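You operate a simulated robot arm through the tools that you are given. There is no shell and no other tool.

You are at the controls of a simulated two-armed robot. One attempt, no reset.

TASK
Gauge both wet cards, then correct the blue sprayer's fluid dial.
Fine: dial to 1 if a card reads 50 um or more, else to 3; film gauge back, wet paint untouched. Set down upright: film gauge.

It is judged by the outcome, as a careful person would: the job done as asked, and still so three seconds after it is handed in. It fails if anything else is knocked over, pushed out of place, dropped, spilled or broken.

THE ROBOT
Two 7-joint arms with two-finger grippers on one trunk that stands fixed in place. Base frame: the origin is at the foot of the trunk, x ahead of it, y to its left, z up. Units: m, rad, N and s.
The left shoulder is at [0.071, 0.216, 1.321], the right one opposite. With the tool pointing down near the work surface each hand reaches from about 0.24 to 0.84 m from the base axis, measured 20 degrees to its own side. Payload 3.43 kg a hand.
Tool frame (each hand has its own): the origin (TCP) lies between the finger pads and is the grasp point; the fingertips stand 0.02 m ahead of it; z points along the fingers, y is the line along which they close. The gripper opens to 0.124 m. The gripper's body begins 0.093 m behind the TCP.
Orientation is told as [roll, pitch, yaw] about the base's x, y, z axes, in that order, counted from this pose: with the fingers straight down and closing along the base's y, the tool's x points along the base's -x, its y along +y and its z along -z.

THE INTERFACE
- The arms move only by the tool jog_arm. It takes "left_moves", "right_moves" or both (then of equal length, played together; a hand with none holds still); each is a list that holds one entry, the list of rows, each a list of 7 numbers: the gripper command, from -1 (shut) to 1 (fully open), values between in proportion, then the shift along the base's x, y, z in units of 100 mm (1.0 is 100 mm), then the turn, a rotation vector about the base's x, y, z in units of 60 degrees (1.0 is 60 degrees). In form: [[[grip, x, y, z, rx, ry, rz], ...]]. A call has 1 to 20 rows; each row is the pose to reach, as a shift and turn from the pose commanded when the call began. A call with a number of a shift or a turn outside -1 to 1 is refused whole. Rows are played at 5 a second. More than 0.05 m and 0.15 rad between two rows, or a gripper value outside its range, and nothing of the call is played. Where a pose cannot be reached the arm comes as near as it can. A force on the tool above 40 N (or 10 N above the force at the start of the call, whichever is more), or a blocked arm, ends the call early, and 0.2 s more pass. The fingers move at their own pace (about 0.072 m/s each) and stop on an object; they squeeze with about 23 N. The grip force told is the motor's: it shows also when the fingers shut on nothing. Time passes only in rows, and 0.2 s behind the last, so rows that repeat a pose let the fingers close. It gives the time, the measured TCP pose, the force on the tool (base axes), the opening and the grip force at its end, in the units of the frame above (readings bear some noise), with the torque about the TCP (base axes, N m) and any sound that the robot's microphone picked up.
- Cameras (640 x 400 px; columns grow to the right, rows downward): "scene" is now at [0.1731, 0.0315, 1.4789]; the picture's right is [0.47, -0.88, 0.00], its down [-0.58, -0.31, -0.75] and it looks along [0.67, 0.35, -0.66] (base axes); focal length 332 px, centre (320, 200). "left" rides on the left gripper at [0.082, -0.014, -0.14] in its tool frame; the picture's right is [0.17, 0.99, 0.00], its down [-0.83, 0.14, -0.54] and it looks along [-0.53, 0.09, 0.84] (tool axes); focal length 243 px, centre (320, 200). "right" rides on the right gripper at [0.082, 0.014, -0.14] in its tool frame; the picture's right is [-0.17, 0.99, 0.00], its down [-0.83, -0.14, -0.54] and it looks along [-0.53, -0.09, 0.84] (tool axes); focal length 243 px, centre (320, 200). There is no depth. A picture from a camera that has moved, and an enlarged one, comes with that camera's place and axes in the base frame and with its lens. The place of the scene camera against the robot may be out by one fixed shift of up to 0.018 m in any direction.
- camera(camera): a new picture of that camera. The clock stands still meanwhile.
- move_column(by): slides the trunk up (or, below 0, down) by that many m; the arms and the scene camera ride with it, the base frame stays. It gives what a move gives, with no picture.
- aim_head(pan, tilt): turns the head with the scene camera to pan (to the left, within 1.396 rad either way) and tilt (down, from -0.506 to 1.204), counted from straight ahead of the robot. It gives what a move gives.
- enlarge(camera, box): a new picture of the part [left, top, right, bottom] of that camera's present view, enlarged. The clock stands still meanwhile.
- job_done(): hands the job in; it is judged then, once.

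Nothing tells you positions but the pictures and the camera data. Unless the task says otherwise, let go and move clear before handing in.

The tools are called after "Emit:" as name(argument=value, ...) on one line, values as JSON. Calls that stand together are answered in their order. jog_arm: Moves the arms, as the interface text tells. Its arguments: {"type":"object","properties":{"left_moves":{"type":"array","items":{"type":"array","items":{"type":"array","items":{"type":"number"}}}},"right_moves":{"type":"array","items":{"type":"array","items":{"type":"array","items":{"type":"number"}}}}},"required":[]} The other tools are called the same way: move_column (by) slides the trunk up or down; aim_head (pan, tilt) turns the head that bears the scene camera; camera (camera) takes a picture; enlarge (camera, box) takes an enlarged picture of a part of a camera's view; job_done () hands the job in.

At the start:

```text
time_s: 0.0
left_eef_pos: [0.3918, 0.4422, 1.2535]
left_tool_rot: [-0.001, -0.001, -0.001]
left_force: [0.2, 0.1, 0.0]
left_torque: [0.0, -0.02, -0.02]
left_finger_gap: 0.1242
left_grip_force: 0.0
right_eef_pos: [0.4301, 0.0582, 1.2878]
right_tool_rot: [-0.001, -0.001, 0.0]
right_force: [0.1, -0.6, -0.5]
right_torque: [-0.02, -0.01, 0.02]
right_finger_gap: 0.1242
right_grip_force: 0.0
trunk travel left (down, up): [-0.475, 0.116]
head pan, tilt: [0.485, 0.721]
```

scene: 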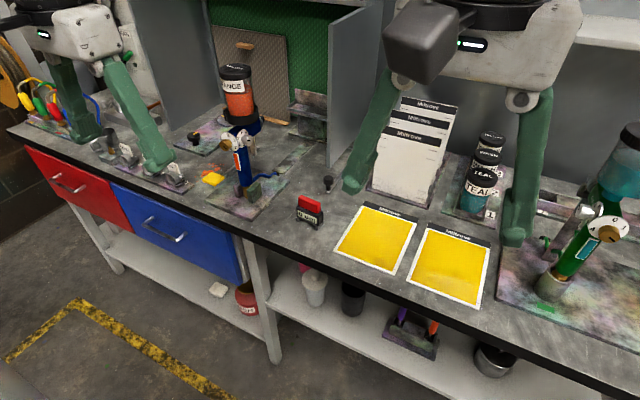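
right: 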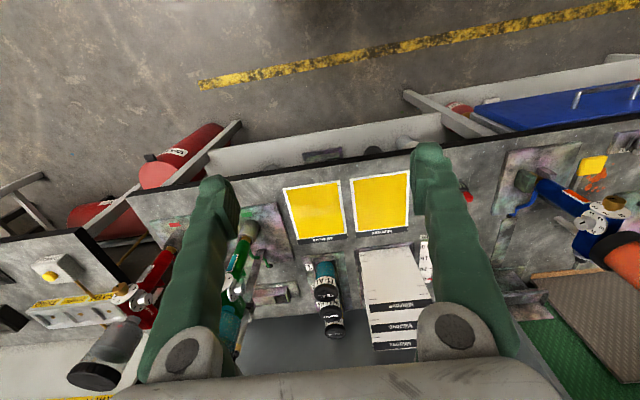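
left: 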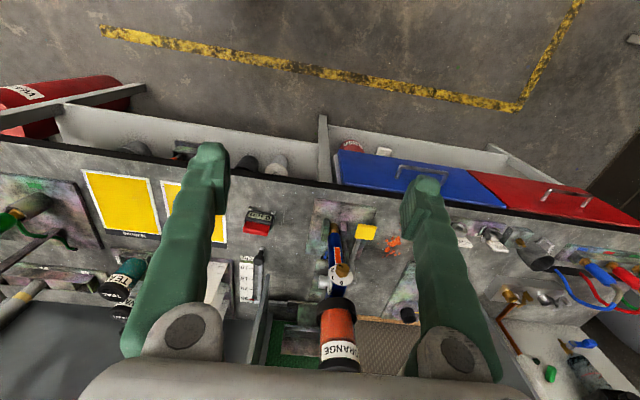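

I see a bench with two yellow wet cards, a small red item that may be the film gauge in its stand, the blue sprayer with an orange cup to the left, and a green sprayer to the right. I'll look closer at each before I move anything.

Emit:
enlarge(camera="scene", box=[280, 160, 360, 240])

Emit:
enlarge(camera="scene", box=[180, 50, 320, 220])

Emit:
enlarge(camera="scene", box=[320, 80, 520, 320])

Emit:
enlarge(camera="left", box=[220, 180, 420, 380])

```text
5.00 times, centred on (320, 200) of scene
camera zoom: at [0.1731, 0.0315, 1.4789], right [0.47, -0.88, 0.0], down [-0.58, -0.31, -0.75], along [0.67, 0.35, -0.66], focal length 1662 px, centre (320, 200)
```

zoom: 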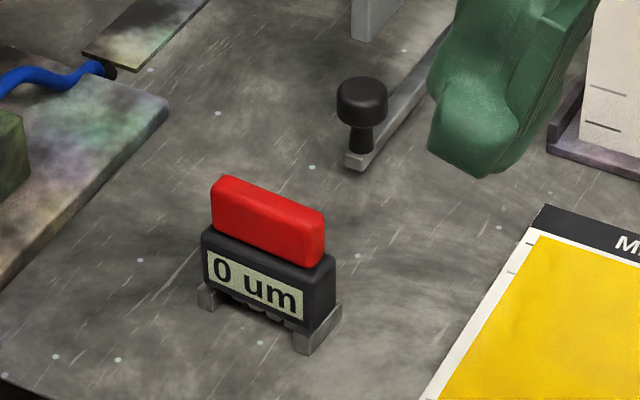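

```text
2.35 times, centred on (250, 135) of scene
camera zoom: at [0.1731, 0.0315, 1.4789], right [0.47, -0.88, 0.0], down [-0.58, -0.31, -0.75], along [0.67, 0.35, -0.66], focal length 782 px, centre (485, 353)
```

zoom: 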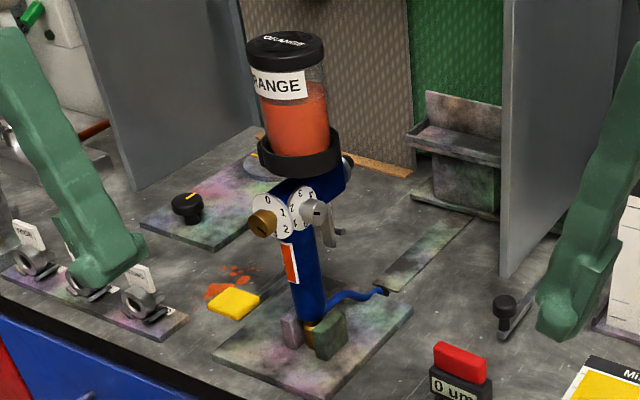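

```text
1.67 times, centred on (420, 200) of scene
camera zoom: at [0.1731, 0.0315, 1.4789], right [0.47, -0.88, 0.0], down [-0.58, -0.31, -0.75], along [0.67, 0.35, -0.66], focal length 554 px, centre (153, 200)
```

zoom: 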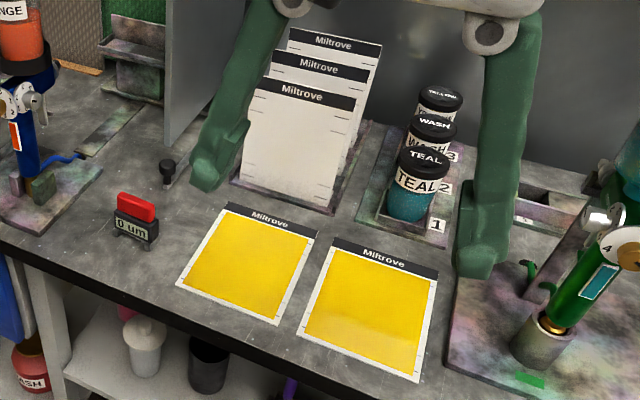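

```text
2.00 times, centred on (320, 280) of left
camera zoom: at [0.3109, 0.4295, 1.3946], right [-0.17, 0.99, 0.0], down [0.83, 0.14, 0.54], along [0.53, 0.09, -0.84], focal length 485 px, centre (320, 40)
```

zoom: 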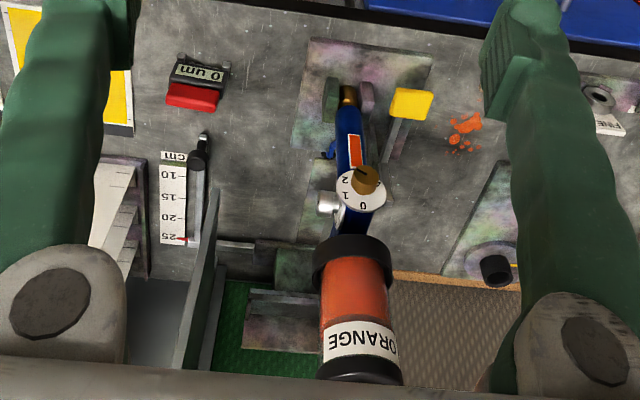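

The gauge reads "0 um" and has a red grip. The blue sprayer has two dials, one with a brass knob and one with a silver knob, so I need to work out which is the fluid dial.

Emit:
enlarge(camera="scene", box=[215, 115, 275, 175])

Emit:
enlarge(camera="left", box=[310, 220, 370, 300])

Emit:
enlarge(camera="scene", box=[540, 120, 640, 310])

Emit:
enlarge(camera="left", box=[440, 200, 640, 400])

Emit:
enlarge(camera="scene", box=[0, 60, 210, 210])

```text
6.67 times, centred on (245, 145) of scene
camera zoom: at [0.1731, 0.0315, 1.4789], right [0.47, -0.88, 0.0], down [-0.58, -0.31, -0.75], along [0.67, 0.35, -0.66], focal length 2215 px, centre (820, 567)
```

zoom: 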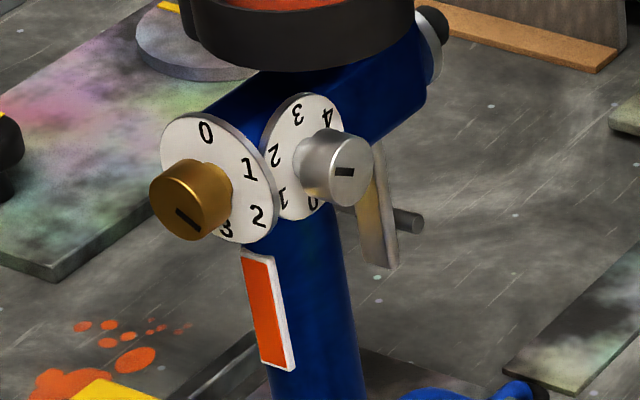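

```text
5.00 times, centred on (340, 260) of left
camera zoom: at [0.3109, 0.4295, 1.3946], right [-0.17, 0.99, 0.0], down [0.83, 0.14, 0.54], along [0.53, 0.09, -0.84], focal length 1213 px, centre (220, -100)
```

zoom: 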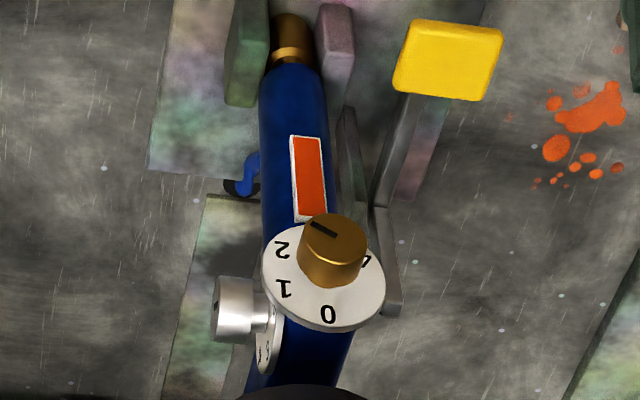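

```text
2.11 times, centred on (590, 215) of scene
camera zoom: at [0.1731, 0.0315, 1.4789], right [0.47, -0.88, 0.0], down [-0.58, -0.31, -0.75], along [0.67, 0.35, -0.66], focal length 700 px, centre (-248, 168)
```

zoom: 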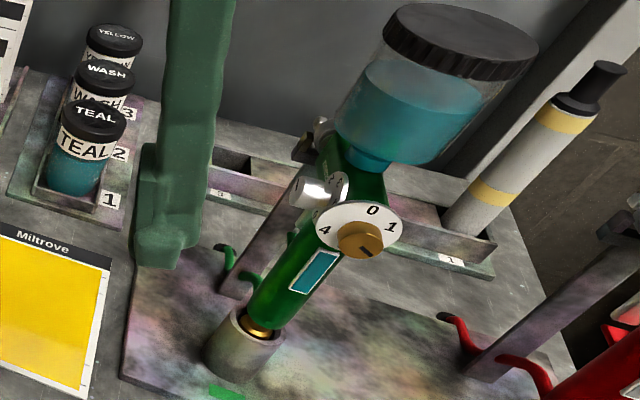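

```text
2.00 times, centred on (540, 300) of left
camera zoom: at [0.3109, 0.4295, 1.3946], right [-0.17, 0.99, 0.0], down [0.83, 0.14, 0.54], along [0.53, 0.09, -0.84], focal length 485 px, centre (-120, 0)
```

zoom: 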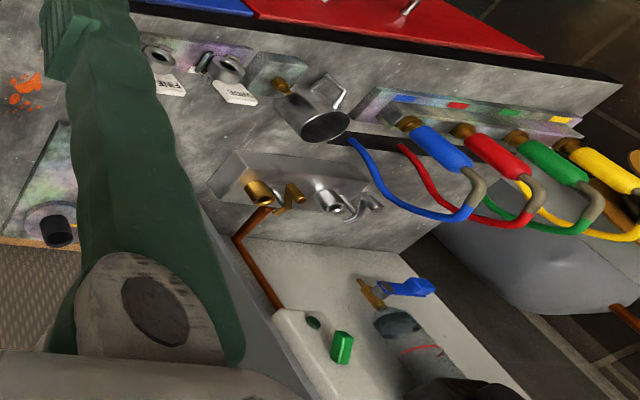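

```text
2.67 times, centred on (105, 135) of scene
camera zoom: at [0.1731, 0.0315, 1.4789], right [0.47, -0.88, 0.0], down [-0.58, -0.31, -0.75], along [0.67, 0.35, -0.66], focal length 886 px, centre (893, 373)
```

zoom: 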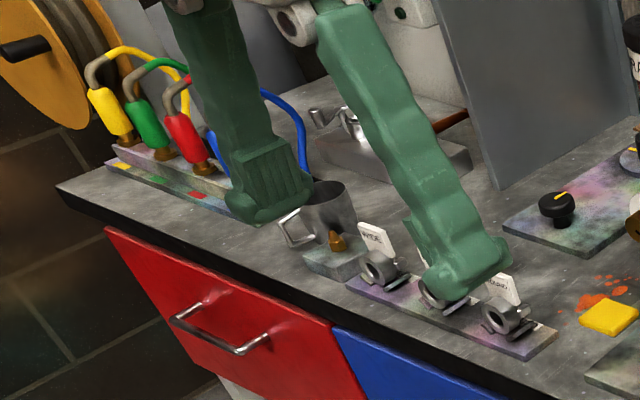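

The gauge looks to be near [0.70, 0.34, 0.92], the cards near [0.70, 0.16] and [0.70, -0.01], and the blue sprayer's rear dial near [0.655, 0.53, 1.075]. I'll bring the left hand closer above the gauge in short moves and look again.

Emit:
jog_arm(left_moves=[[[1, 0.3, -0.3, 0, 0, 0, 0], [1, 0.6, -0.6, 0, 0, 0, 0], [1, 0.9, -0.9, 0, 0, 0, 0]]])

Emit:
enlarge(camera="right", box=[260, 150, 440, 260])

```text
time_s: 0.8
left_eef_pos: [0.4841, 0.3483, 1.2557]
left_tool_rot: [0.0, 0.002, 0.002]
left_force: [0.5, -0.2, 0.3]
left_torque: [0.04, 0.05, 0.0]
left_finger_gap: 0.1239
left_grip_force: 0.2
right_eef_pos: [0.4322, 0.0575, 1.2871]
right_tool_rot: [0.002, 0.001, 0.002]
right_force: [0.5, -0.7, 0.2]
right_torque: [0.04, 0.05, 0.0]
right_finger_gap: 0.1242
right_grip_force: 0.1
trunk travel left (down, up): [-0.475, 0.116]
head pan, tilt: [0.485, 0.721]
```

```text
3.56 times, centred on (350, 205) of right
camera zoom: at [0.3491, 0.0707, 1.4274], right [0.16, 0.99, 0.0], down [0.83, -0.14, 0.54], along [0.53, -0.09, -0.84], focal length 863 px, centre (213, 182)
```

zoom: 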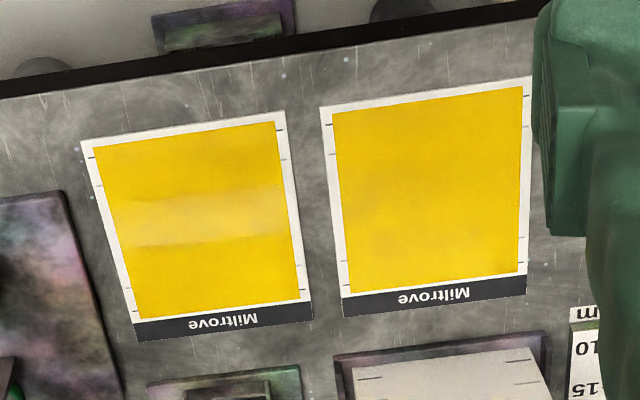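

Both cards are clear, and the right-hand one has a paler band across the middle. I'll keep moving the left hand toward a spot over the gauge.

Emit:
jog_arm(left_moves=[[[1, 0.35, 0, -0.25, 0, 0, 0], [1, 0.7, 0, -0.5, 0, 0, 0], [1, 1.0, 0, -0.75, 0, 0, 0]]])

Emit:
camera(camera="left")

Emit:
camera(camera="scene")

```text
time_s: 1.6
left_eef_pos: [0.582, 0.3509, 1.1796]
left_tool_rot: [0.0, 0.0, 0.004]
left_force: [-0.3, 0.3, -0.3]
left_torque: [0.01, 0.0, -0.04]
left_finger_gap: 0.124
left_grip_force: 0.1
right_eef_pos: [0.4312, 0.0588, 1.2871]
right_tool_rot: [-0.001, -0.001, 0.001]
right_force: [-0.2, 0.1, 0.7]
right_torque: [0.0, 0.01, 0.03]
right_finger_gap: 0.1242
right_grip_force: 0.0
trunk travel left (down, up): [-0.475, 0.116]
head pan, tilt: [0.485, 0.721]
```

```text
taken
camera left: at [0.5015, 0.338, 1.3203], right [-0.17, 0.99, 0.0], down [0.83, 0.14, 0.54], along [0.53, 0.09, -0.84], focal length 243 px, centre (320, 200)
```

left: 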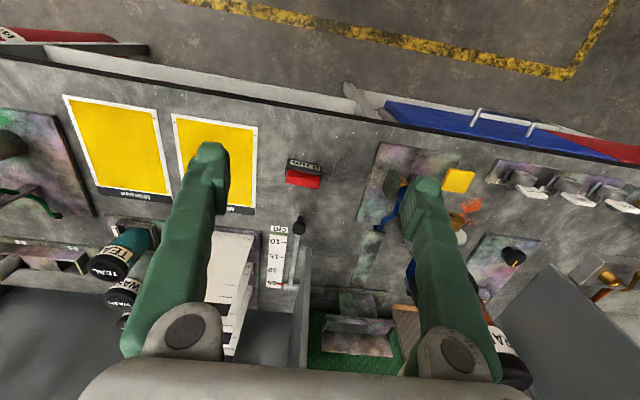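

```text
taken
camera scene: at [0.1739, 0.0321, 1.4788], right [0.47, -0.88, 0.0], down [-0.58, -0.31, -0.75], along [0.66, 0.35, -0.66], focal length 332 px, centre (320, 200)
```

scene: 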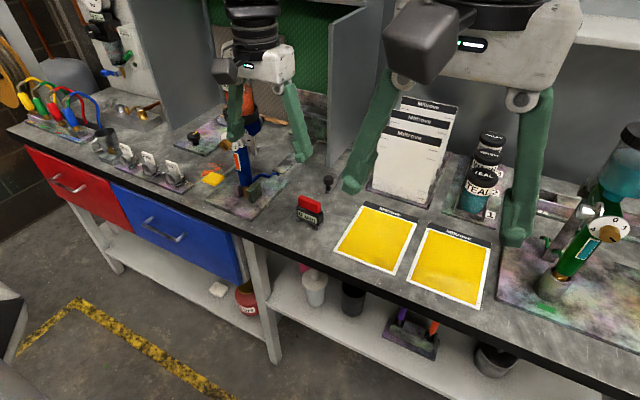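

The gauge stands clear between the fingers' line of sight. I'll enlarge it in both cameras to get its orientation and see how it stands.

Emit:
enlarge(camera="left", box=[270, 145, 340, 205])

Emit:
enlarge(camera="scene", box=[290, 185, 330, 235])

Emit:
enlarge(camera="left", box=[50, 80, 330, 300])

```text
6.67 times, centred on (305, 175) of left
camera zoom: at [0.5015, 0.338, 1.3203], right [-0.17, 0.99, 0.0], down [0.83, 0.14, 0.54], along [0.53, 0.09, -0.84], focal length 1618 px, centre (420, 367)
```

zoom: 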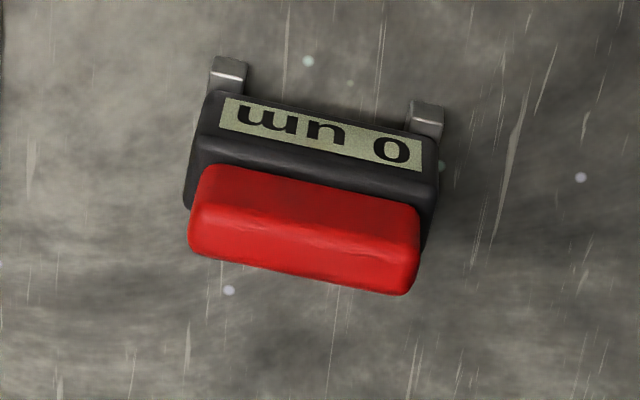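

```text
8.00 times, centred on (310, 210) of scene
camera zoom: at [0.1739, 0.0321, 1.4788], right [0.47, -0.88, 0.0], down [-0.58, -0.31, -0.75], along [0.66, 0.35, -0.66], focal length 2658 px, centre (400, 120)
```

zoom: 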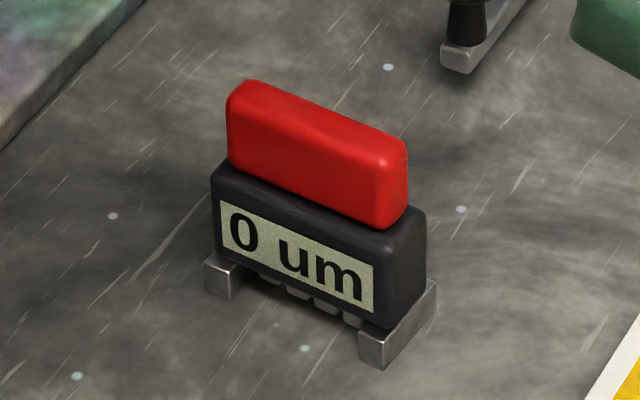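

```text
1.82 times, centred on (190, 190) of left
camera zoom: at [0.5015, 0.338, 1.3203], right [-0.17, 0.99, 0.0], down [0.83, 0.14, 0.54], along [0.53, 0.09, -0.84], focal length 441 px, centre (556, 218)
```

zoom: 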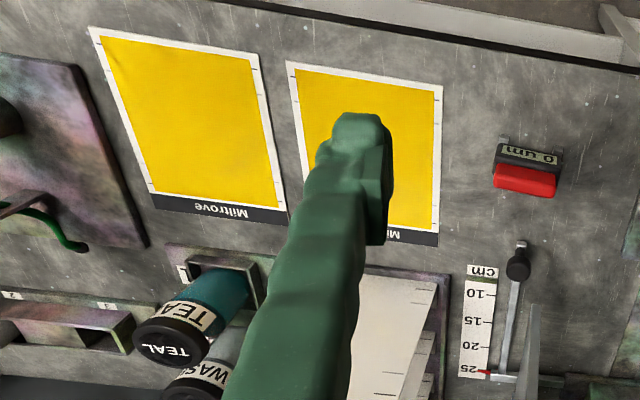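

The gauge is nearly square to the base, with its long side along y, the display facing the robot and the red grip on top. I'll move to hover above it.

Emit:
jog_arm(left_moves=[[[1, 0.4, -0.03, -0.2, 0, 0, 0], [1, 0.8, -0.07, -0.4, 0, 0, 0], [1, 1.0, -0.1, -0.6, 0, 0, 0]]])

Emit:
camera(camera="left")

Emit:
camera(camera="scene")

```text
time_s: 2.4
left_eef_pos: [0.6343, 0.356, 1.1287]
left_tool_rot: [-0.001, -0.006, -0.002]
left_force: [-0.9, 0.1, 0.3]
left_torque: [-0.01, -0.02, 0.0]
left_finger_gap: 0.1238
left_grip_force: 0.0
left hand out of reach, approached as far as the arm can: row 2, 3
right_eef_pos: [0.4288, 0.0584, 1.2884]
right_tool_rot: [0.001, -0.001, 0.002]
right_force: [-0.3, 0.2, -0.1]
right_torque: [0.01, -0.05, -0.01]
right_finger_gap: 0.1241
right_grip_force: 0.0
trunk travel left (down, up): [-0.475, 0.116]
head pan, tilt: [0.485, 0.721]
```

```text
taken
camera left: at [0.5522, 0.3429, 1.2704], right [-0.17, 0.99, 0.0], down [0.83, 0.14, 0.54], along [0.54, 0.09, -0.84], focal length 243 px, centre (320, 200)
```

left: 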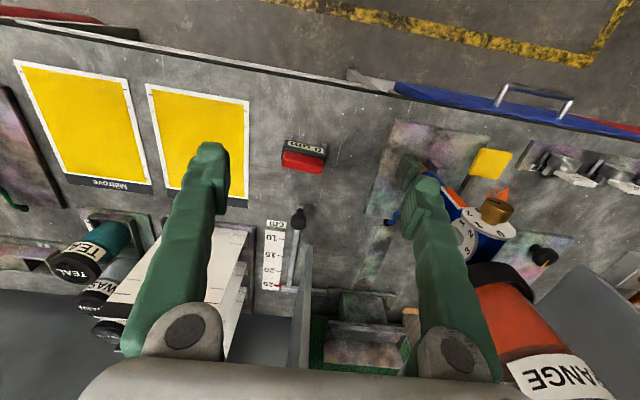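

```text
taken
camera scene: at [0.172, 0.0309, 1.4792], right [0.47, -0.88, 0.0], down [-0.58, -0.31, -0.75], along [0.67, 0.35, -0.66], focal length 332 px, centre (320, 200)
```

scene: 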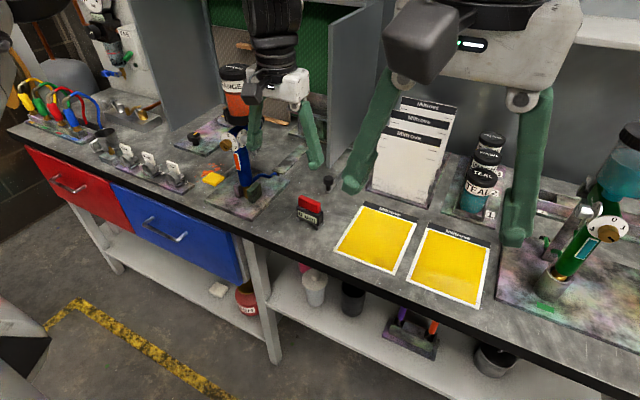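

The arm ran out of reach at this height with the tool pointing down. The wrist should reach farther lower down, so I'll descend first and then go forward.

Emit:
jog_arm(left_moves=[[[1, 0.0, -0.05, -0.35, 0, 0, 0], [1, 0.0, -0.1, -0.7, 0, 0, 0], [1, 0.0, -0.12, -0.95, 0, 0, 0]]])

Emit:
camera(camera="left")

```text
time_s: 3.2
left_eef_pos: [0.6361, 0.3444, 1.0328]
left_tool_rot: [0.0, 0.0, 0.0]
left_force: [-0.3, -0.4, -0.1]
left_torque: [-0.03, 0.01, 0.0]
left_finger_gap: 0.1238
left_grip_force: 0.0
right_eef_pos: [0.43, 0.0584, 1.2866]
right_tool_rot: [-0.001, -0.002, 0.0]
right_force: [0.2, 0.2, 0.2]
right_torque: [0.0, -0.01, -0.03]
right_finger_gap: 0.1242
right_grip_force: 0.1
trunk travel left (down, up): [-0.475, 0.116]
head pan, tilt: [0.485, 0.721]
```

```text
taken
camera left: at [0.5549, 0.331, 1.1734], right [-0.17, 0.99, 0.0], down [0.83, 0.14, 0.54], along [0.53, 0.09, -0.84], focal length 243 px, centre (320, 200)
```

left: 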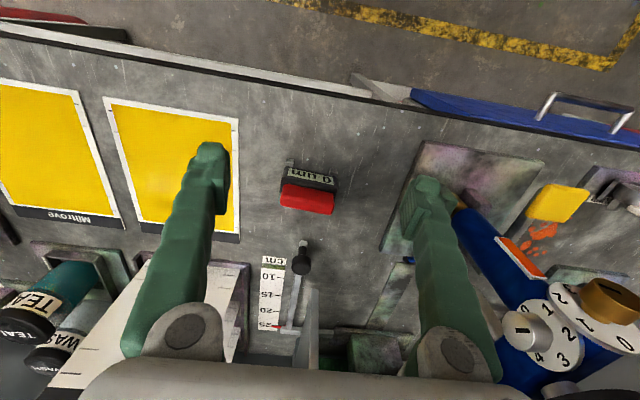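

This view shows both of the blue sprayer's dials well. I'll enlarge them before going on.

Emit:
enlarge(camera="left", box=[480, 220, 640, 400])

Emit:
enlarge(camera="left", box=[260, 140, 360, 240])

Emit:
camera(camera="scene")

```text
2.22 times, centred on (560, 310) of left
camera zoom: at [0.5549, 0.331, 1.1734], right [-0.17, 0.99, 0.0], down [0.83, 0.14, 0.54], along [0.53, 0.09, -0.84], focal length 539 px, centre (-213, -44)
```

zoom: 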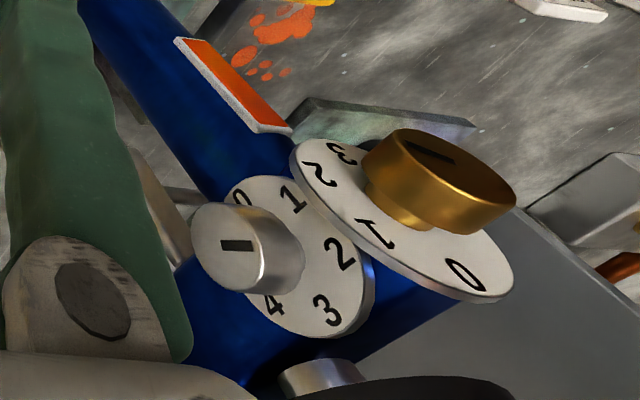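

```text
4.00 times, centred on (310, 190) of left
camera zoom: at [0.5549, 0.331, 1.1734], right [-0.17, 0.99, 0.0], down [0.83, 0.14, 0.54], along [0.53, 0.09, -0.84], focal length 970 px, centre (360, 240)
```

zoom: 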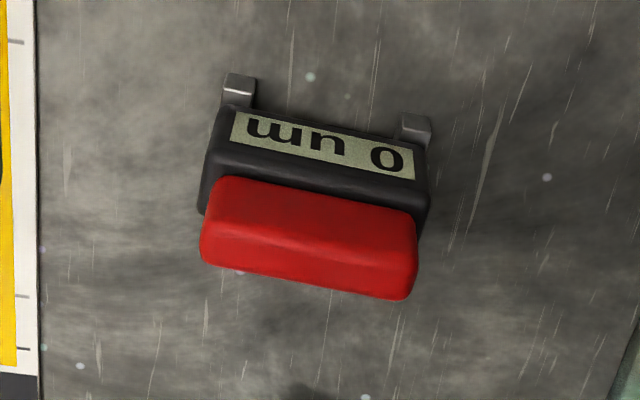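

```text
taken
camera scene: at [0.1735, 0.0317, 1.4789], right [0.47, -0.88, 0.0], down [-0.58, -0.31, -0.75], along [0.66, 0.35, -0.66], focal length 332 px, centre (320, 200)
```

scene: 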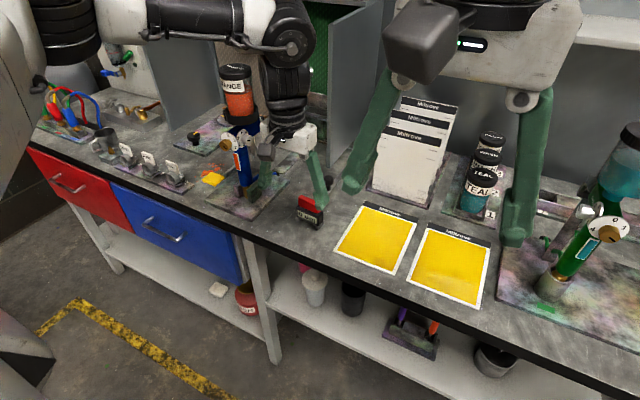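

The rear brass dial and the side silver dial are both numbered 0 to 4, and I'll settle which is which later. Now I'll move forward at this height, still well above the gauge.

Emit:
jog_arm(left_moves=[[[1, 0.35, -0.01, 0, 0, 0, 0], [1, 0.7, -0.02, 0, 0, 0, 0], [1, 0.7, -0.02, 0, 0, 0, 0]]])

Emit:
enlarge(camera="left", box=[220, 140, 420, 290])

Emit:
camera(camera="scene")

Emit:
camera(camera="right")

```text
time_s: 4.0
left_eef_pos: [0.6599, 0.3689, 1.0318]
left_tool_rot: [0.0, 0.001, 0.001]
left_force: [0.1, -0.7, 0.2]
left_torque: [0.0, 0.0, -0.01]
left_finger_gap: 0.1239
left_grip_force: 0.0
left hand out of reach, approached as far as the arm can: row 1, 2, 3
right_eef_pos: [0.4299, 0.0578, 1.2879]
right_tool_rot: [-0.001, -0.001, -0.001]
right_force: [-0.8, -0.5, 0.2]
right_torque: [0.01, 0.01, -0.03]
right_finger_gap: 0.1237
right_grip_force: 0.0
trunk travel left (down, up): [-0.475, 0.116]
head pan, tilt: [0.485, 0.721]
```

```text
2.67 times, centred on (320, 215) of left
camera zoom: at [0.5782, 0.3552, 1.1724], right [-0.17, 0.99, 0.0], down [0.83, 0.14, 0.54], along [0.53, 0.09, -0.84], focal length 647 px, centre (320, 160)
```

zoom: 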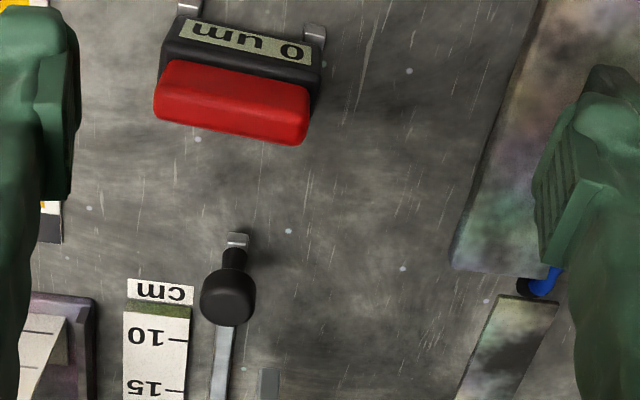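

```text
taken
camera scene: at [0.1731, 0.0309, 1.479], right [0.47, -0.88, 0.0], down [-0.58, -0.31, -0.75], along [0.67, 0.35, -0.66], focal length 332 px, centre (320, 200)
```

scene: 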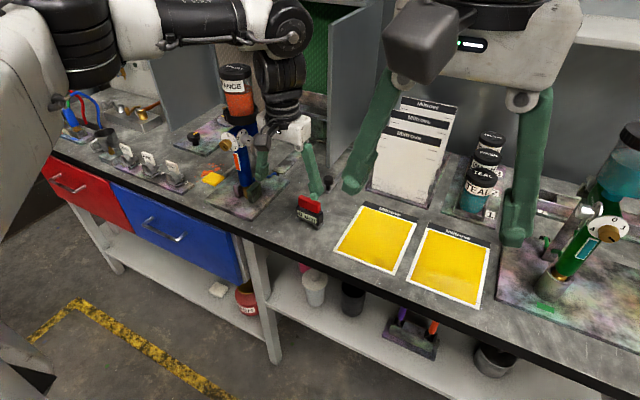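

```text
taken
camera right: at [0.3481, 0.0712, 1.4277], right [0.16, 0.99, 0.0], down [0.83, -0.14, 0.54], along [0.53, -0.09, -0.84], focal length 243 px, centre (320, 200)
```

right: 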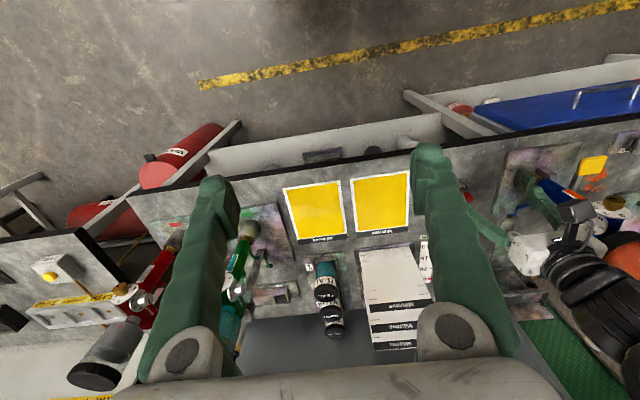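

The arm can't reach far enough at this height relative to the shoulder. I'll raise the trunk so that the hand works lower relative to the shoulder, where it should reach farther.

Emit:
move_column(by=0.11)

```text
time_s: 5.4
left_eef_pos: [0.658, 0.3703, 1.3354]
left_tool_rot: [-0.003, -0.297, 0.001]
left_force: [1.2, 0.1, -0.8]
left_torque: [0.0, 0.0, -0.02]
left_finger_gap: 0.1239
left_grip_force: 0.0
right_eef_pos: [0.3809, 0.1107, 1.4545]
right_tool_rot: [0.145, -0.007, 0.126]
right_force: [-0.3, 0.2, 0.0]
right_torque: [-0.03, 0.04, -0.01]
right_finger_gap: 0.124
right_grip_force: 0.1
trunk travel left (down, up): [-0.587, 0.004]
head pan, tilt: [0.485, 0.721]
stopped: the arm was blocked; the commanded pose is now the measured one
```

The arms moved more than I expected and the move reported a block. I'll look before doing anything else.

Emit:
camera(camera="scene")

Emit:
camera(camera="left")

Emit:
camera(camera="right")

```text
taken
camera scene: at [0.0769, 0.0327, 1.6065], right [0.47, -0.88, 0.0], down [-0.58, -0.31, -0.75], along [0.66, 0.35, -0.66], focal length 332 px, centre (320, 200)
```

scene: 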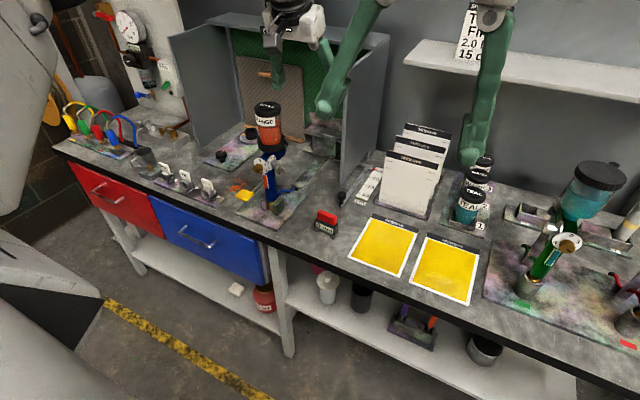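

```text
taken
camera left: at [0.5394, 0.3571, 1.4461], right [-0.16, 0.99, -0.05], down [0.64, 0.14, 0.76], along [0.75, 0.09, -0.65], focal length 243 px, centre (320, 200)
```

left: 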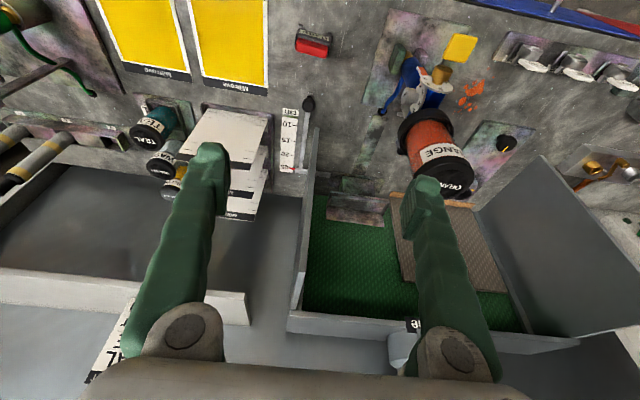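

```text
taken
camera right: at [0.2996, 0.0934, 1.5938], right [0.04, 0.99, 0.15], down [0.85, -0.11, 0.52], along [0.53, 0.1, -0.84], focal length 243 px, centre (320, 200)
```

right: 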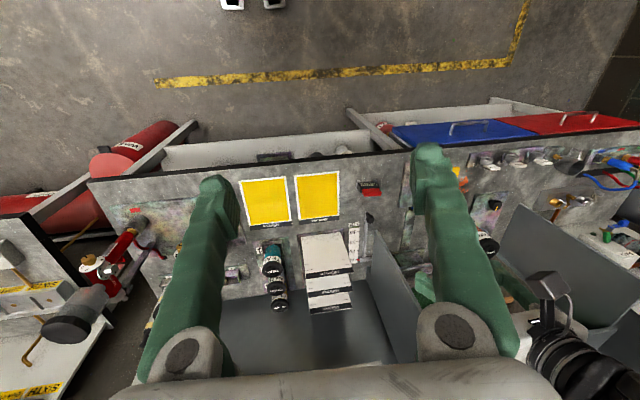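

The trunk also slid the shoulders back about 0.1 m, and nothing on the bench looks disturbed. There is a notice on the shelf behind, so I'll read it.

Emit:
aim_head(pan=0.1, tilt=0.45)

Emit:
camera(camera="scene")

```text
time_s: 6.3
left_eef_pos: [0.6586, 0.3685, 1.3356]
left_tool_rot: [-0.001, -0.295, -0.001]
left_force: [0.1, -0.4, 0.6]
left_torque: [0.02, -0.04, -0.03]
left_finger_gap: 0.1241
left_grip_force: 0.1
right_eef_pos: [0.382, 0.1085, 1.4524]
right_tool_rot: [0.147, -0.008, 0.123]
right_force: [0.1, 0.2, 0.0]
right_torque: [-0.02, -0.01, -0.01]
right_finger_gap: 0.1239
right_grip_force: 0.0
trunk travel left (down, up): [-0.587, 0.004]
head pan, tilt: [0.099, 0.45]
```

```text
taken
camera scene: at [0.0946, 0.001, 1.6302], right [0.1, -0.99, 0.0], down [-0.43, -0.04, -0.9], along [0.9, 0.09, -0.44], focal length 332 px, centre (320, 200)
```

scene: 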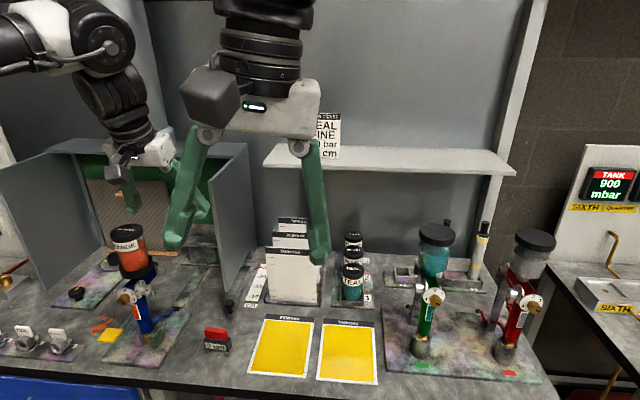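

The notice looks like a job card. I'll read it and check the neighbouring sprayers.

Emit:
enlarge(camera="scene", box=[290, 100, 350, 170])

Emit:
enlarge(camera="scene", box=[90, 210, 210, 380])

Emit:
enlarge(camera="scene", box=[400, 210, 560, 380])

```text
5.71 times, centred on (320, 135) of scene
camera zoom: at [0.0946, 0.001, 1.6302], right [0.1, -0.99, 0.0], down [-0.43, -0.04, -0.9], along [0.9, 0.09, -0.44], focal length 1899 px, centre (320, 571)
```

zoom: 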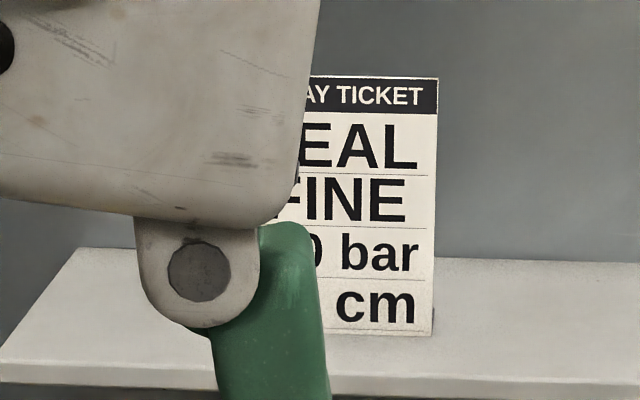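

```text
2.35 times, centred on (150, 295) of scene
camera zoom: at [0.0946, 0.001, 1.6302], right [0.1, -0.99, 0.0], down [-0.43, -0.04, -0.9], along [0.9, 0.09, -0.44], focal length 782 px, centre (720, -24)
```

zoom: 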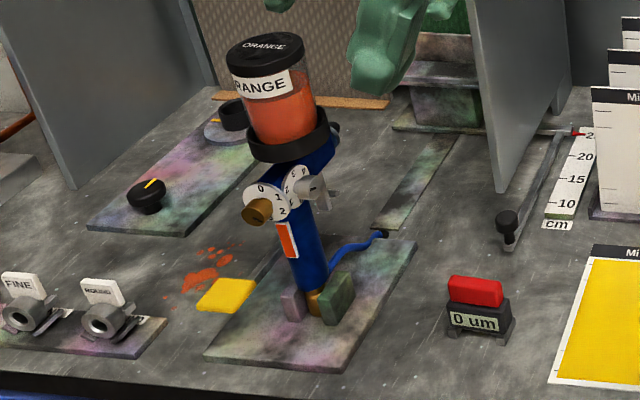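

```text
2.35 times, centred on (480, 295) of scene
camera zoom: at [0.0946, 0.001, 1.6302], right [0.1, -0.99, 0.0], down [-0.43, -0.04, -0.9], along [0.9, 0.09, -0.44], focal length 782 px, centre (-56, -24)
```

zoom: 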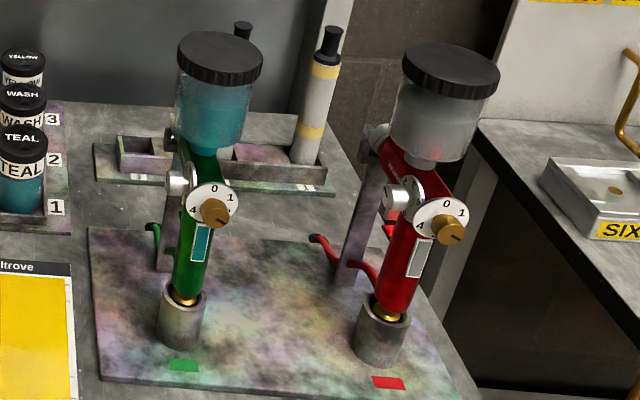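

Nothing on the ticket changes this job. I'll first pull the left hand back and square it up, and only then bring the trunk back down.

Emit:
jog_arm(left_moves=[[[1, -0.3, -0.05, 0, 0, 0.07, 0], [1, -0.6, -0.1, 0, 0, 0.14, 0], [1, -0.9, -0.15, 0, 0, 0.21, 0], [1, -1.0, -0.2, 0, 0, 0.282, 0]]], right_moves=[[[1, 0, -0.2, 0, -0.035, 0.002, -0.03], [1, 0, -0.5, 0, -0.07, 0.004, -0.06], [1, 0, -0.8, 0, -0.1, 0.006, -0.09], [1, 0, -1.0, 0, -0.14, 0.008, -0.117]]])

Emit:
camera(camera="scene")

```text
time_s: 7.3
left_eef_pos: [0.5372, 0.3557, 1.326]
left_tool_rot: [-0.007, -0.006, 0.0]
left_force: [1.1, -0.5, 0.5]
left_torque: [0.0, 0.03, -0.01]
left_finger_gap: 0.1241
left_grip_force: 0.2
left hand out of reach, approached as far as the arm can: row 3, 4
right_eef_pos: [0.3803, 0.0095, 1.4471]
right_tool_rot: [-0.007, 0.011, 0.003]
right_force: [-0.1, -0.3, -0.4]
right_torque: [-0.02, -0.01, 0.05]
right_finger_gap: 0.124
right_grip_force: 0.1
trunk travel left (down, up): [-0.587, 0.004]
head pan, tilt: [0.099, 0.45]
```

```text
taken
camera scene: at [0.0933, 0.0017, 1.6303], right [0.1, -0.99, 0.0], down [-0.43, -0.04, -0.9], along [0.9, 0.09, -0.43], focal length 332 px, centre (320, 200)
```

scene: 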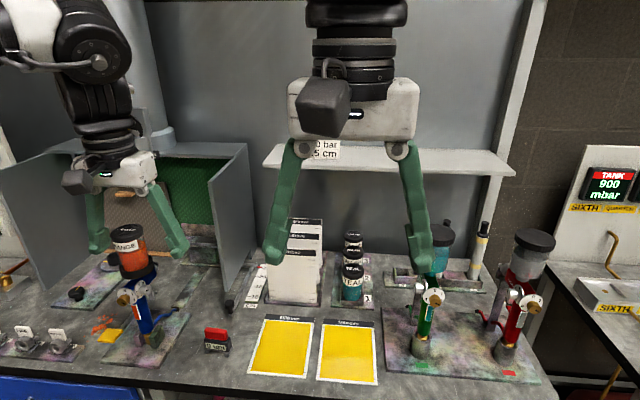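

Both hands are square again and clear of things. I'll lower the trunk in two steps, checking in between.

Emit:
move_column(by=-0.05)

```text
time_s: 8.2
left_eef_pos: [0.5379, 0.3575, 1.2767]
left_tool_rot: [-0.004, -0.003, 0.001]
left_force: [-0.7, 0.7, 0.1]
left_torque: [-0.03, -0.05, 0.03]
left_finger_gap: 0.1239
left_grip_force: 0.1
right_eef_pos: [0.3772, 0.0097, 1.4022]
right_tool_rot: [-0.005, 0.008, 0.004]
right_force: [0.5, 0.7, 0.7]
right_torque: [-0.01, -0.04, -0.04]
right_finger_gap: 0.1241
right_grip_force: 0.1
trunk travel left (down, up): [-0.537, 0.054]
head pan, tilt: [0.099, 0.45]
```

That went as it should: the hand dropped 0.05 m and kept its place. Lowering further.

Emit:
move_column(by=-0.06)

Emit:
camera(camera="scene")

```text
time_s: 9.2
left_eef_pos: [0.5391, 0.3578, 1.2147]
left_tool_rot: [-0.003, -0.002, 0.002]
left_force: [-0.3, -0.7, -1.0]
left_torque: [0.02, -0.02, 0.01]
left_finger_gap: 0.1241
left_grip_force: 0.1
right_eef_pos: [0.3795, 0.0104, 1.3402]
right_tool_rot: [-0.005, 0.011, 0.003]
right_force: [-0.6, -1.0, 0.1]
right_torque: [-0.01, 0.0, 0.04]
right_finger_gap: 0.1241
right_grip_force: 0.2
trunk travel left (down, up): [-0.477, 0.114]
head pan, tilt: [0.099, 0.45]
```

```text
taken
camera scene: at [0.1892, 0.0012, 1.505], right [0.1, -0.99, 0.0], down [-0.43, -0.04, -0.9], along [0.9, 0.09, -0.44], focal length 332 px, centre (320, 200)
```

scene: 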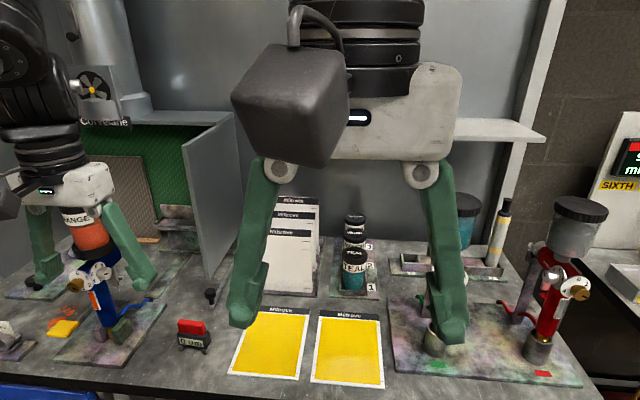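

The shoulders came forward again. I'll go a little lower to see whether that brings them further forward, since it would help reach.

Emit:
move_column(by=-0.06)

Emit:
camera(camera="scene")

Emit:
camera(camera="left")

```text
time_s: 10.2
left_eef_pos: [0.5385, 0.3579, 1.1552]
left_tool_rot: [-0.001, -0.001, -0.001]
left_force: [0.1, -0.2, -0.3]
left_torque: [0.01, 0.0, -0.03]
left_finger_gap: 0.1241
left_grip_force: 0.0
right_eef_pos: [0.3853, 0.0104, 1.2655]
right_tool_rot: [-0.001, 0.054, 0.003]
right_force: [0.7, -0.5, -0.1]
right_torque: [-0.01, -0.02, -0.01]
right_finger_gap: 0.1241
right_grip_force: 0.0
trunk travel left (down, up): [-0.417, 0.174]
head pan, tilt: [0.099, 0.45]
```

```text
taken
camera scene: at [0.2102, 0.0013, 1.4394], right [0.1, -0.99, 0.0], down [-0.43, -0.04, -0.9], along [0.9, 0.09, -0.43], focal length 332 px, centre (320, 200)
```

scene: 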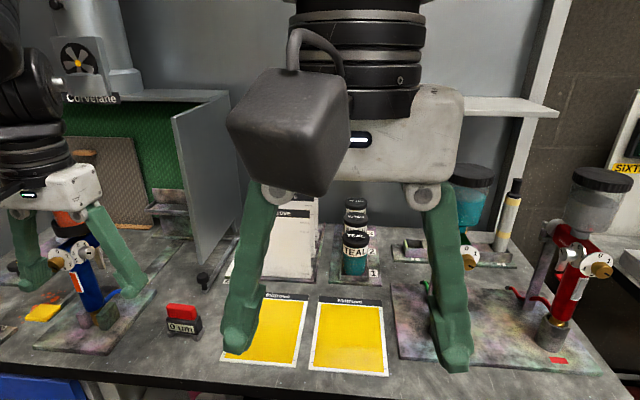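

```text
taken
camera left: at [0.4577, 0.3444, 1.2957], right [-0.17, 0.99, 0.0], down [0.83, 0.14, 0.54], along [0.53, 0.09, -0.84], focal length 243 px, centre (320, 200)
```

left: 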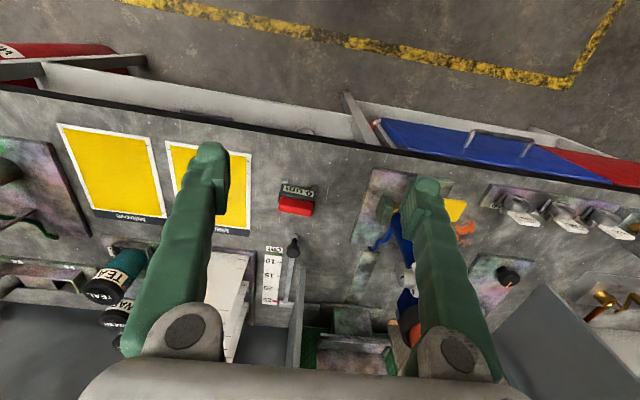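

Lowering brought the shoulders another 2 cm forward. I'll move the right hand aside to clear the head camera's view and take the left hand down and forward.

Emit:
jog_arm(left_moves=[[[1, 0.2, -0.04, -0.3, 0, 0, 0], [1, 0.4, -0.08, -0.6, 0, 0, 0], [1, 0.6, -0.12, -0.9, 0, 0, 0], [1, 0.8, -0.15, -1.0, 0, 0, 0]]], right_moves=[[[1, 0, -0.3, 0.1, 0, 0, 0], [1, 0, -0.6, 0.2, 0, 0, 0], [1, 0, -0.9, 0.3, 0, 0, 0], [1, 0, -1.0, 0.3, 0, 0, 0]]])

Emit:
camera(camera="left")

Emit:
camera(camera="scene")

```text
time_s: 11.2
left_eef_pos: [0.6225, 0.343, 1.0533]
left_tool_rot: [0.0, 0.002, 0.002]
left_force: [-0.5, 0.7, 0.4]
left_torque: [0.02, 0.03, -0.02]
left_finger_gap: 0.124
left_grip_force: 0.0
right_eef_pos: [0.3831, -0.0838, 1.26]
right_tool_rot: [0.003, 0.058, 0.004]
right_force: [-0.7, 0.0, -0.3]
right_torque: [0.01, 0.05, -0.01]
right_finger_gap: 0.124
right_grip_force: 0.1
right hand out of reach, approached as far as the arm can: row 1, 2, 3, 4
trunk travel left (down, up): [-0.417, 0.174]
head pan, tilt: [0.099, 0.45]
```

```text
taken
camera left: at [0.5407, 0.3299, 1.1938], right [-0.17, 0.99, 0.0], down [0.83, 0.14, 0.54], along [0.53, 0.09, -0.84], focal length 243 px, centre (320, 200)
```

left: 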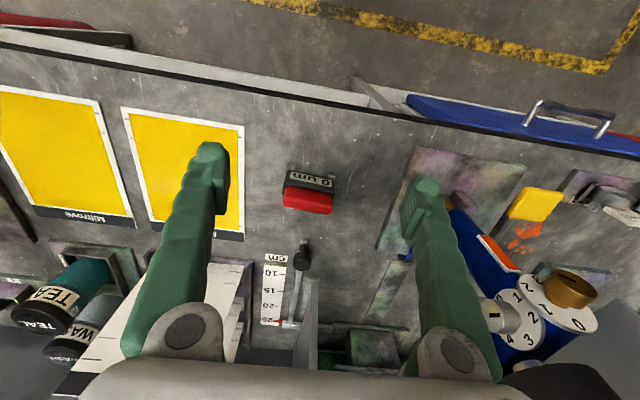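

```text
taken
camera scene: at [0.2124, 0.0014, 1.439], right [0.1, -0.99, 0.0], down [-0.43, -0.04, -0.9], along [0.9, 0.09, -0.44], focal length 332 px, centre (320, 200)
```

scene: 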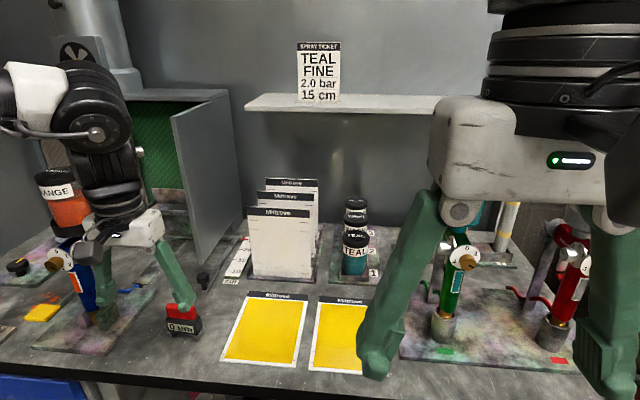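

Left hand is at [0.62, 0.343, 1.053]. I'll descend a little more and test moving forward.

Emit:
jog_arm(left_moves=[[[1, 0.2, 0, -0.15, 0, 0, 0], [1, 0.4, 0, -0.3, 0, 0, 0], [1, 0.6, 0, -0.35, 0, 0, 0], [1, 0.6, 0, -0.35, 0, 0, 0]]], right_moves=[[[1, -0.1, -0.3, 0.1, 0, 0, 0], [1, -0.2, -0.6, 0.2, 0, 0, 0], [1, -0.3, -0.9, 0.3, 0, 0, 0], [1, -0.3, -1.0, 0.3, 0, 0, 0]]])

Emit:
enlarge(camera="left", box=[220, 140, 420, 290])

Emit:
camera(camera="scene")

```text
time_s: 12.2
left_eef_pos: [0.6568, 0.3463, 1.0232]
left_tool_rot: [-0.006, -0.003, -0.001]
left_force: [-0.5, 0.0, 0.1]
left_torque: [0.0, 0.01, -0.01]
left_finger_gap: 0.124
left_grip_force: 0.0
left hand out of reach, approached as far as the arm can: row 2, 3, 4
right_eef_pos: [0.3499, -0.1661, 1.2413]
right_tool_rot: [0.001, 0.056, 0.003]
right_force: [-0.1, -0.7, 0.0]
right_torque: [0.0, 0.03, 0.03]
right_finger_gap: 0.1238
right_grip_force: 0.1
right hand out of reach, approached as far as the arm can: row 1, 2, 3, 4
trunk travel left (down, up): [-0.417, 0.174]
head pan, tilt: [0.099, 0.45]
```

```text
2.67 times, centred on (320, 215) of left
camera zoom: at [0.5756, 0.3326, 1.1633], right [-0.17, 0.99, -0.01], down [0.83, 0.14, 0.54], along [0.53, 0.09, -0.84], focal length 647 px, centre (320, 160)
```

zoom: 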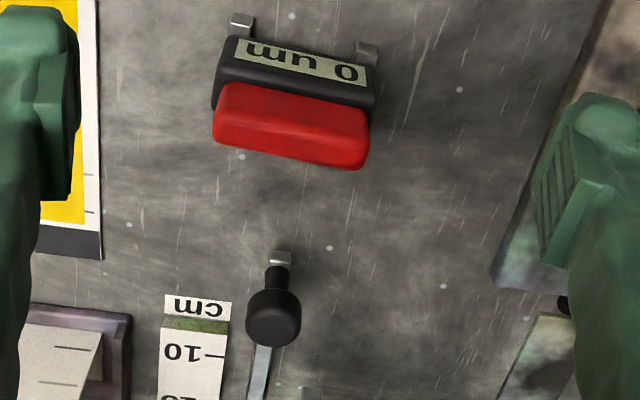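

```text
taken
camera scene: at [0.2122, 0.001, 1.439], right [0.1, -0.99, 0.0], down [-0.43, -0.04, -0.9], along [0.9, 0.09, -0.44], focal length 332 px, centre (320, 200)
```

scene: 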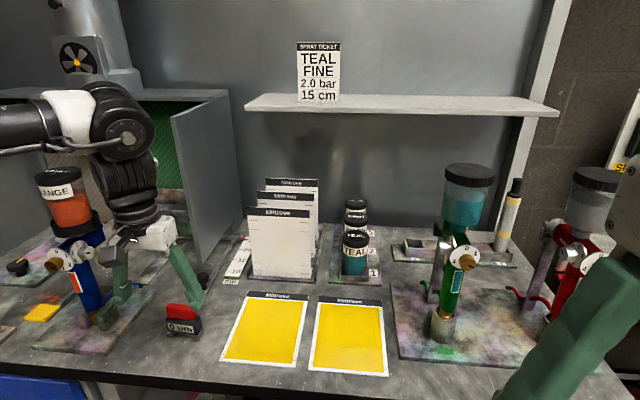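

It is still short of reach with the hand vertical, so I'll tilt the hand forward, which brings the wrist back and still grips the red handle end to end. First I'll fix the bench height from the ruler and get a sharper view of the gauge.

Emit:
enlarge(camera="left", box=[250, 230, 350, 330])

Emit:
enlarge(camera="left", box=[270, 150, 350, 210])

Emit:
enlarge(camera="scene", box=[140, 280, 240, 350])

```text
4.00 times, centred on (300, 280) of left
camera zoom: at [0.5756, 0.3326, 1.1633], right [-0.17, 0.99, -0.01], down [0.83, 0.14, 0.54], along [0.53, 0.09, -0.84], focal length 970 px, centre (400, -120)
```

zoom: 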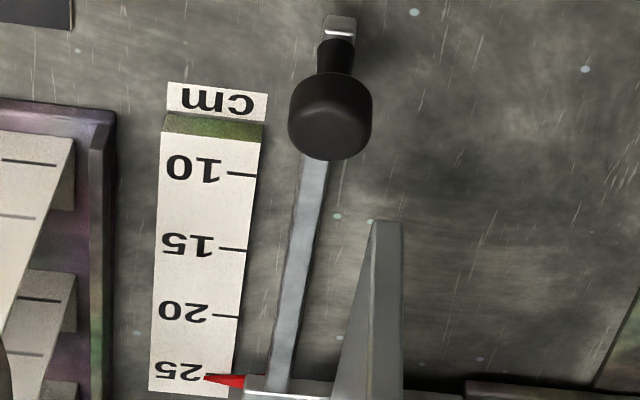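

```text
6.67 times, centred on (310, 180) of left
camera zoom: at [0.5756, 0.3326, 1.1633], right [-0.17, 0.99, -0.01], down [0.83, 0.14, 0.54], along [0.53, 0.09, -0.84], focal length 1618 px, centre (387, 333)
```

zoom: 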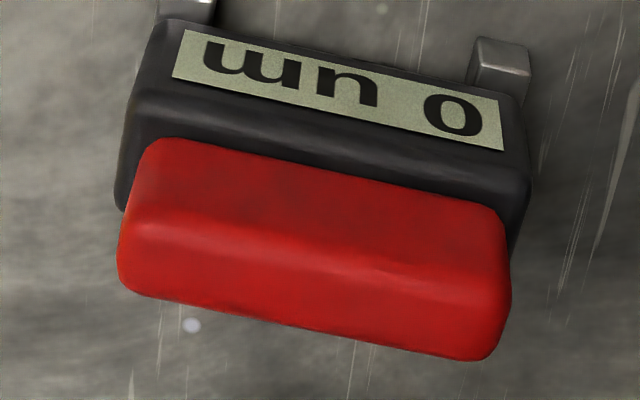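

```text
5.71 times, centred on (190, 315) of scene
camera zoom: at [0.2122, 0.001, 1.439], right [0.1, -0.99, 0.0], down [-0.43, -0.04, -0.9], along [0.9, 0.09, -0.44], focal length 1899 px, centre (1063, -457)
```

zoom: 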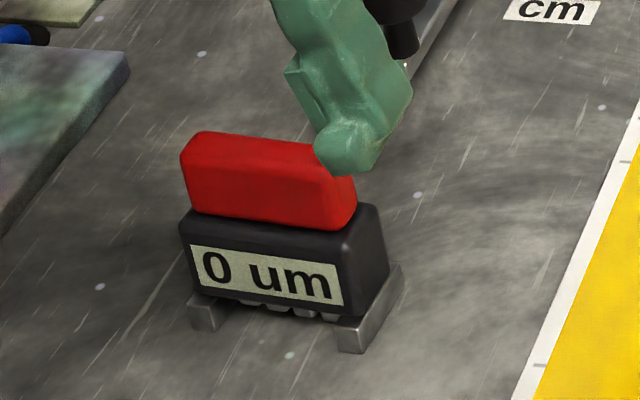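

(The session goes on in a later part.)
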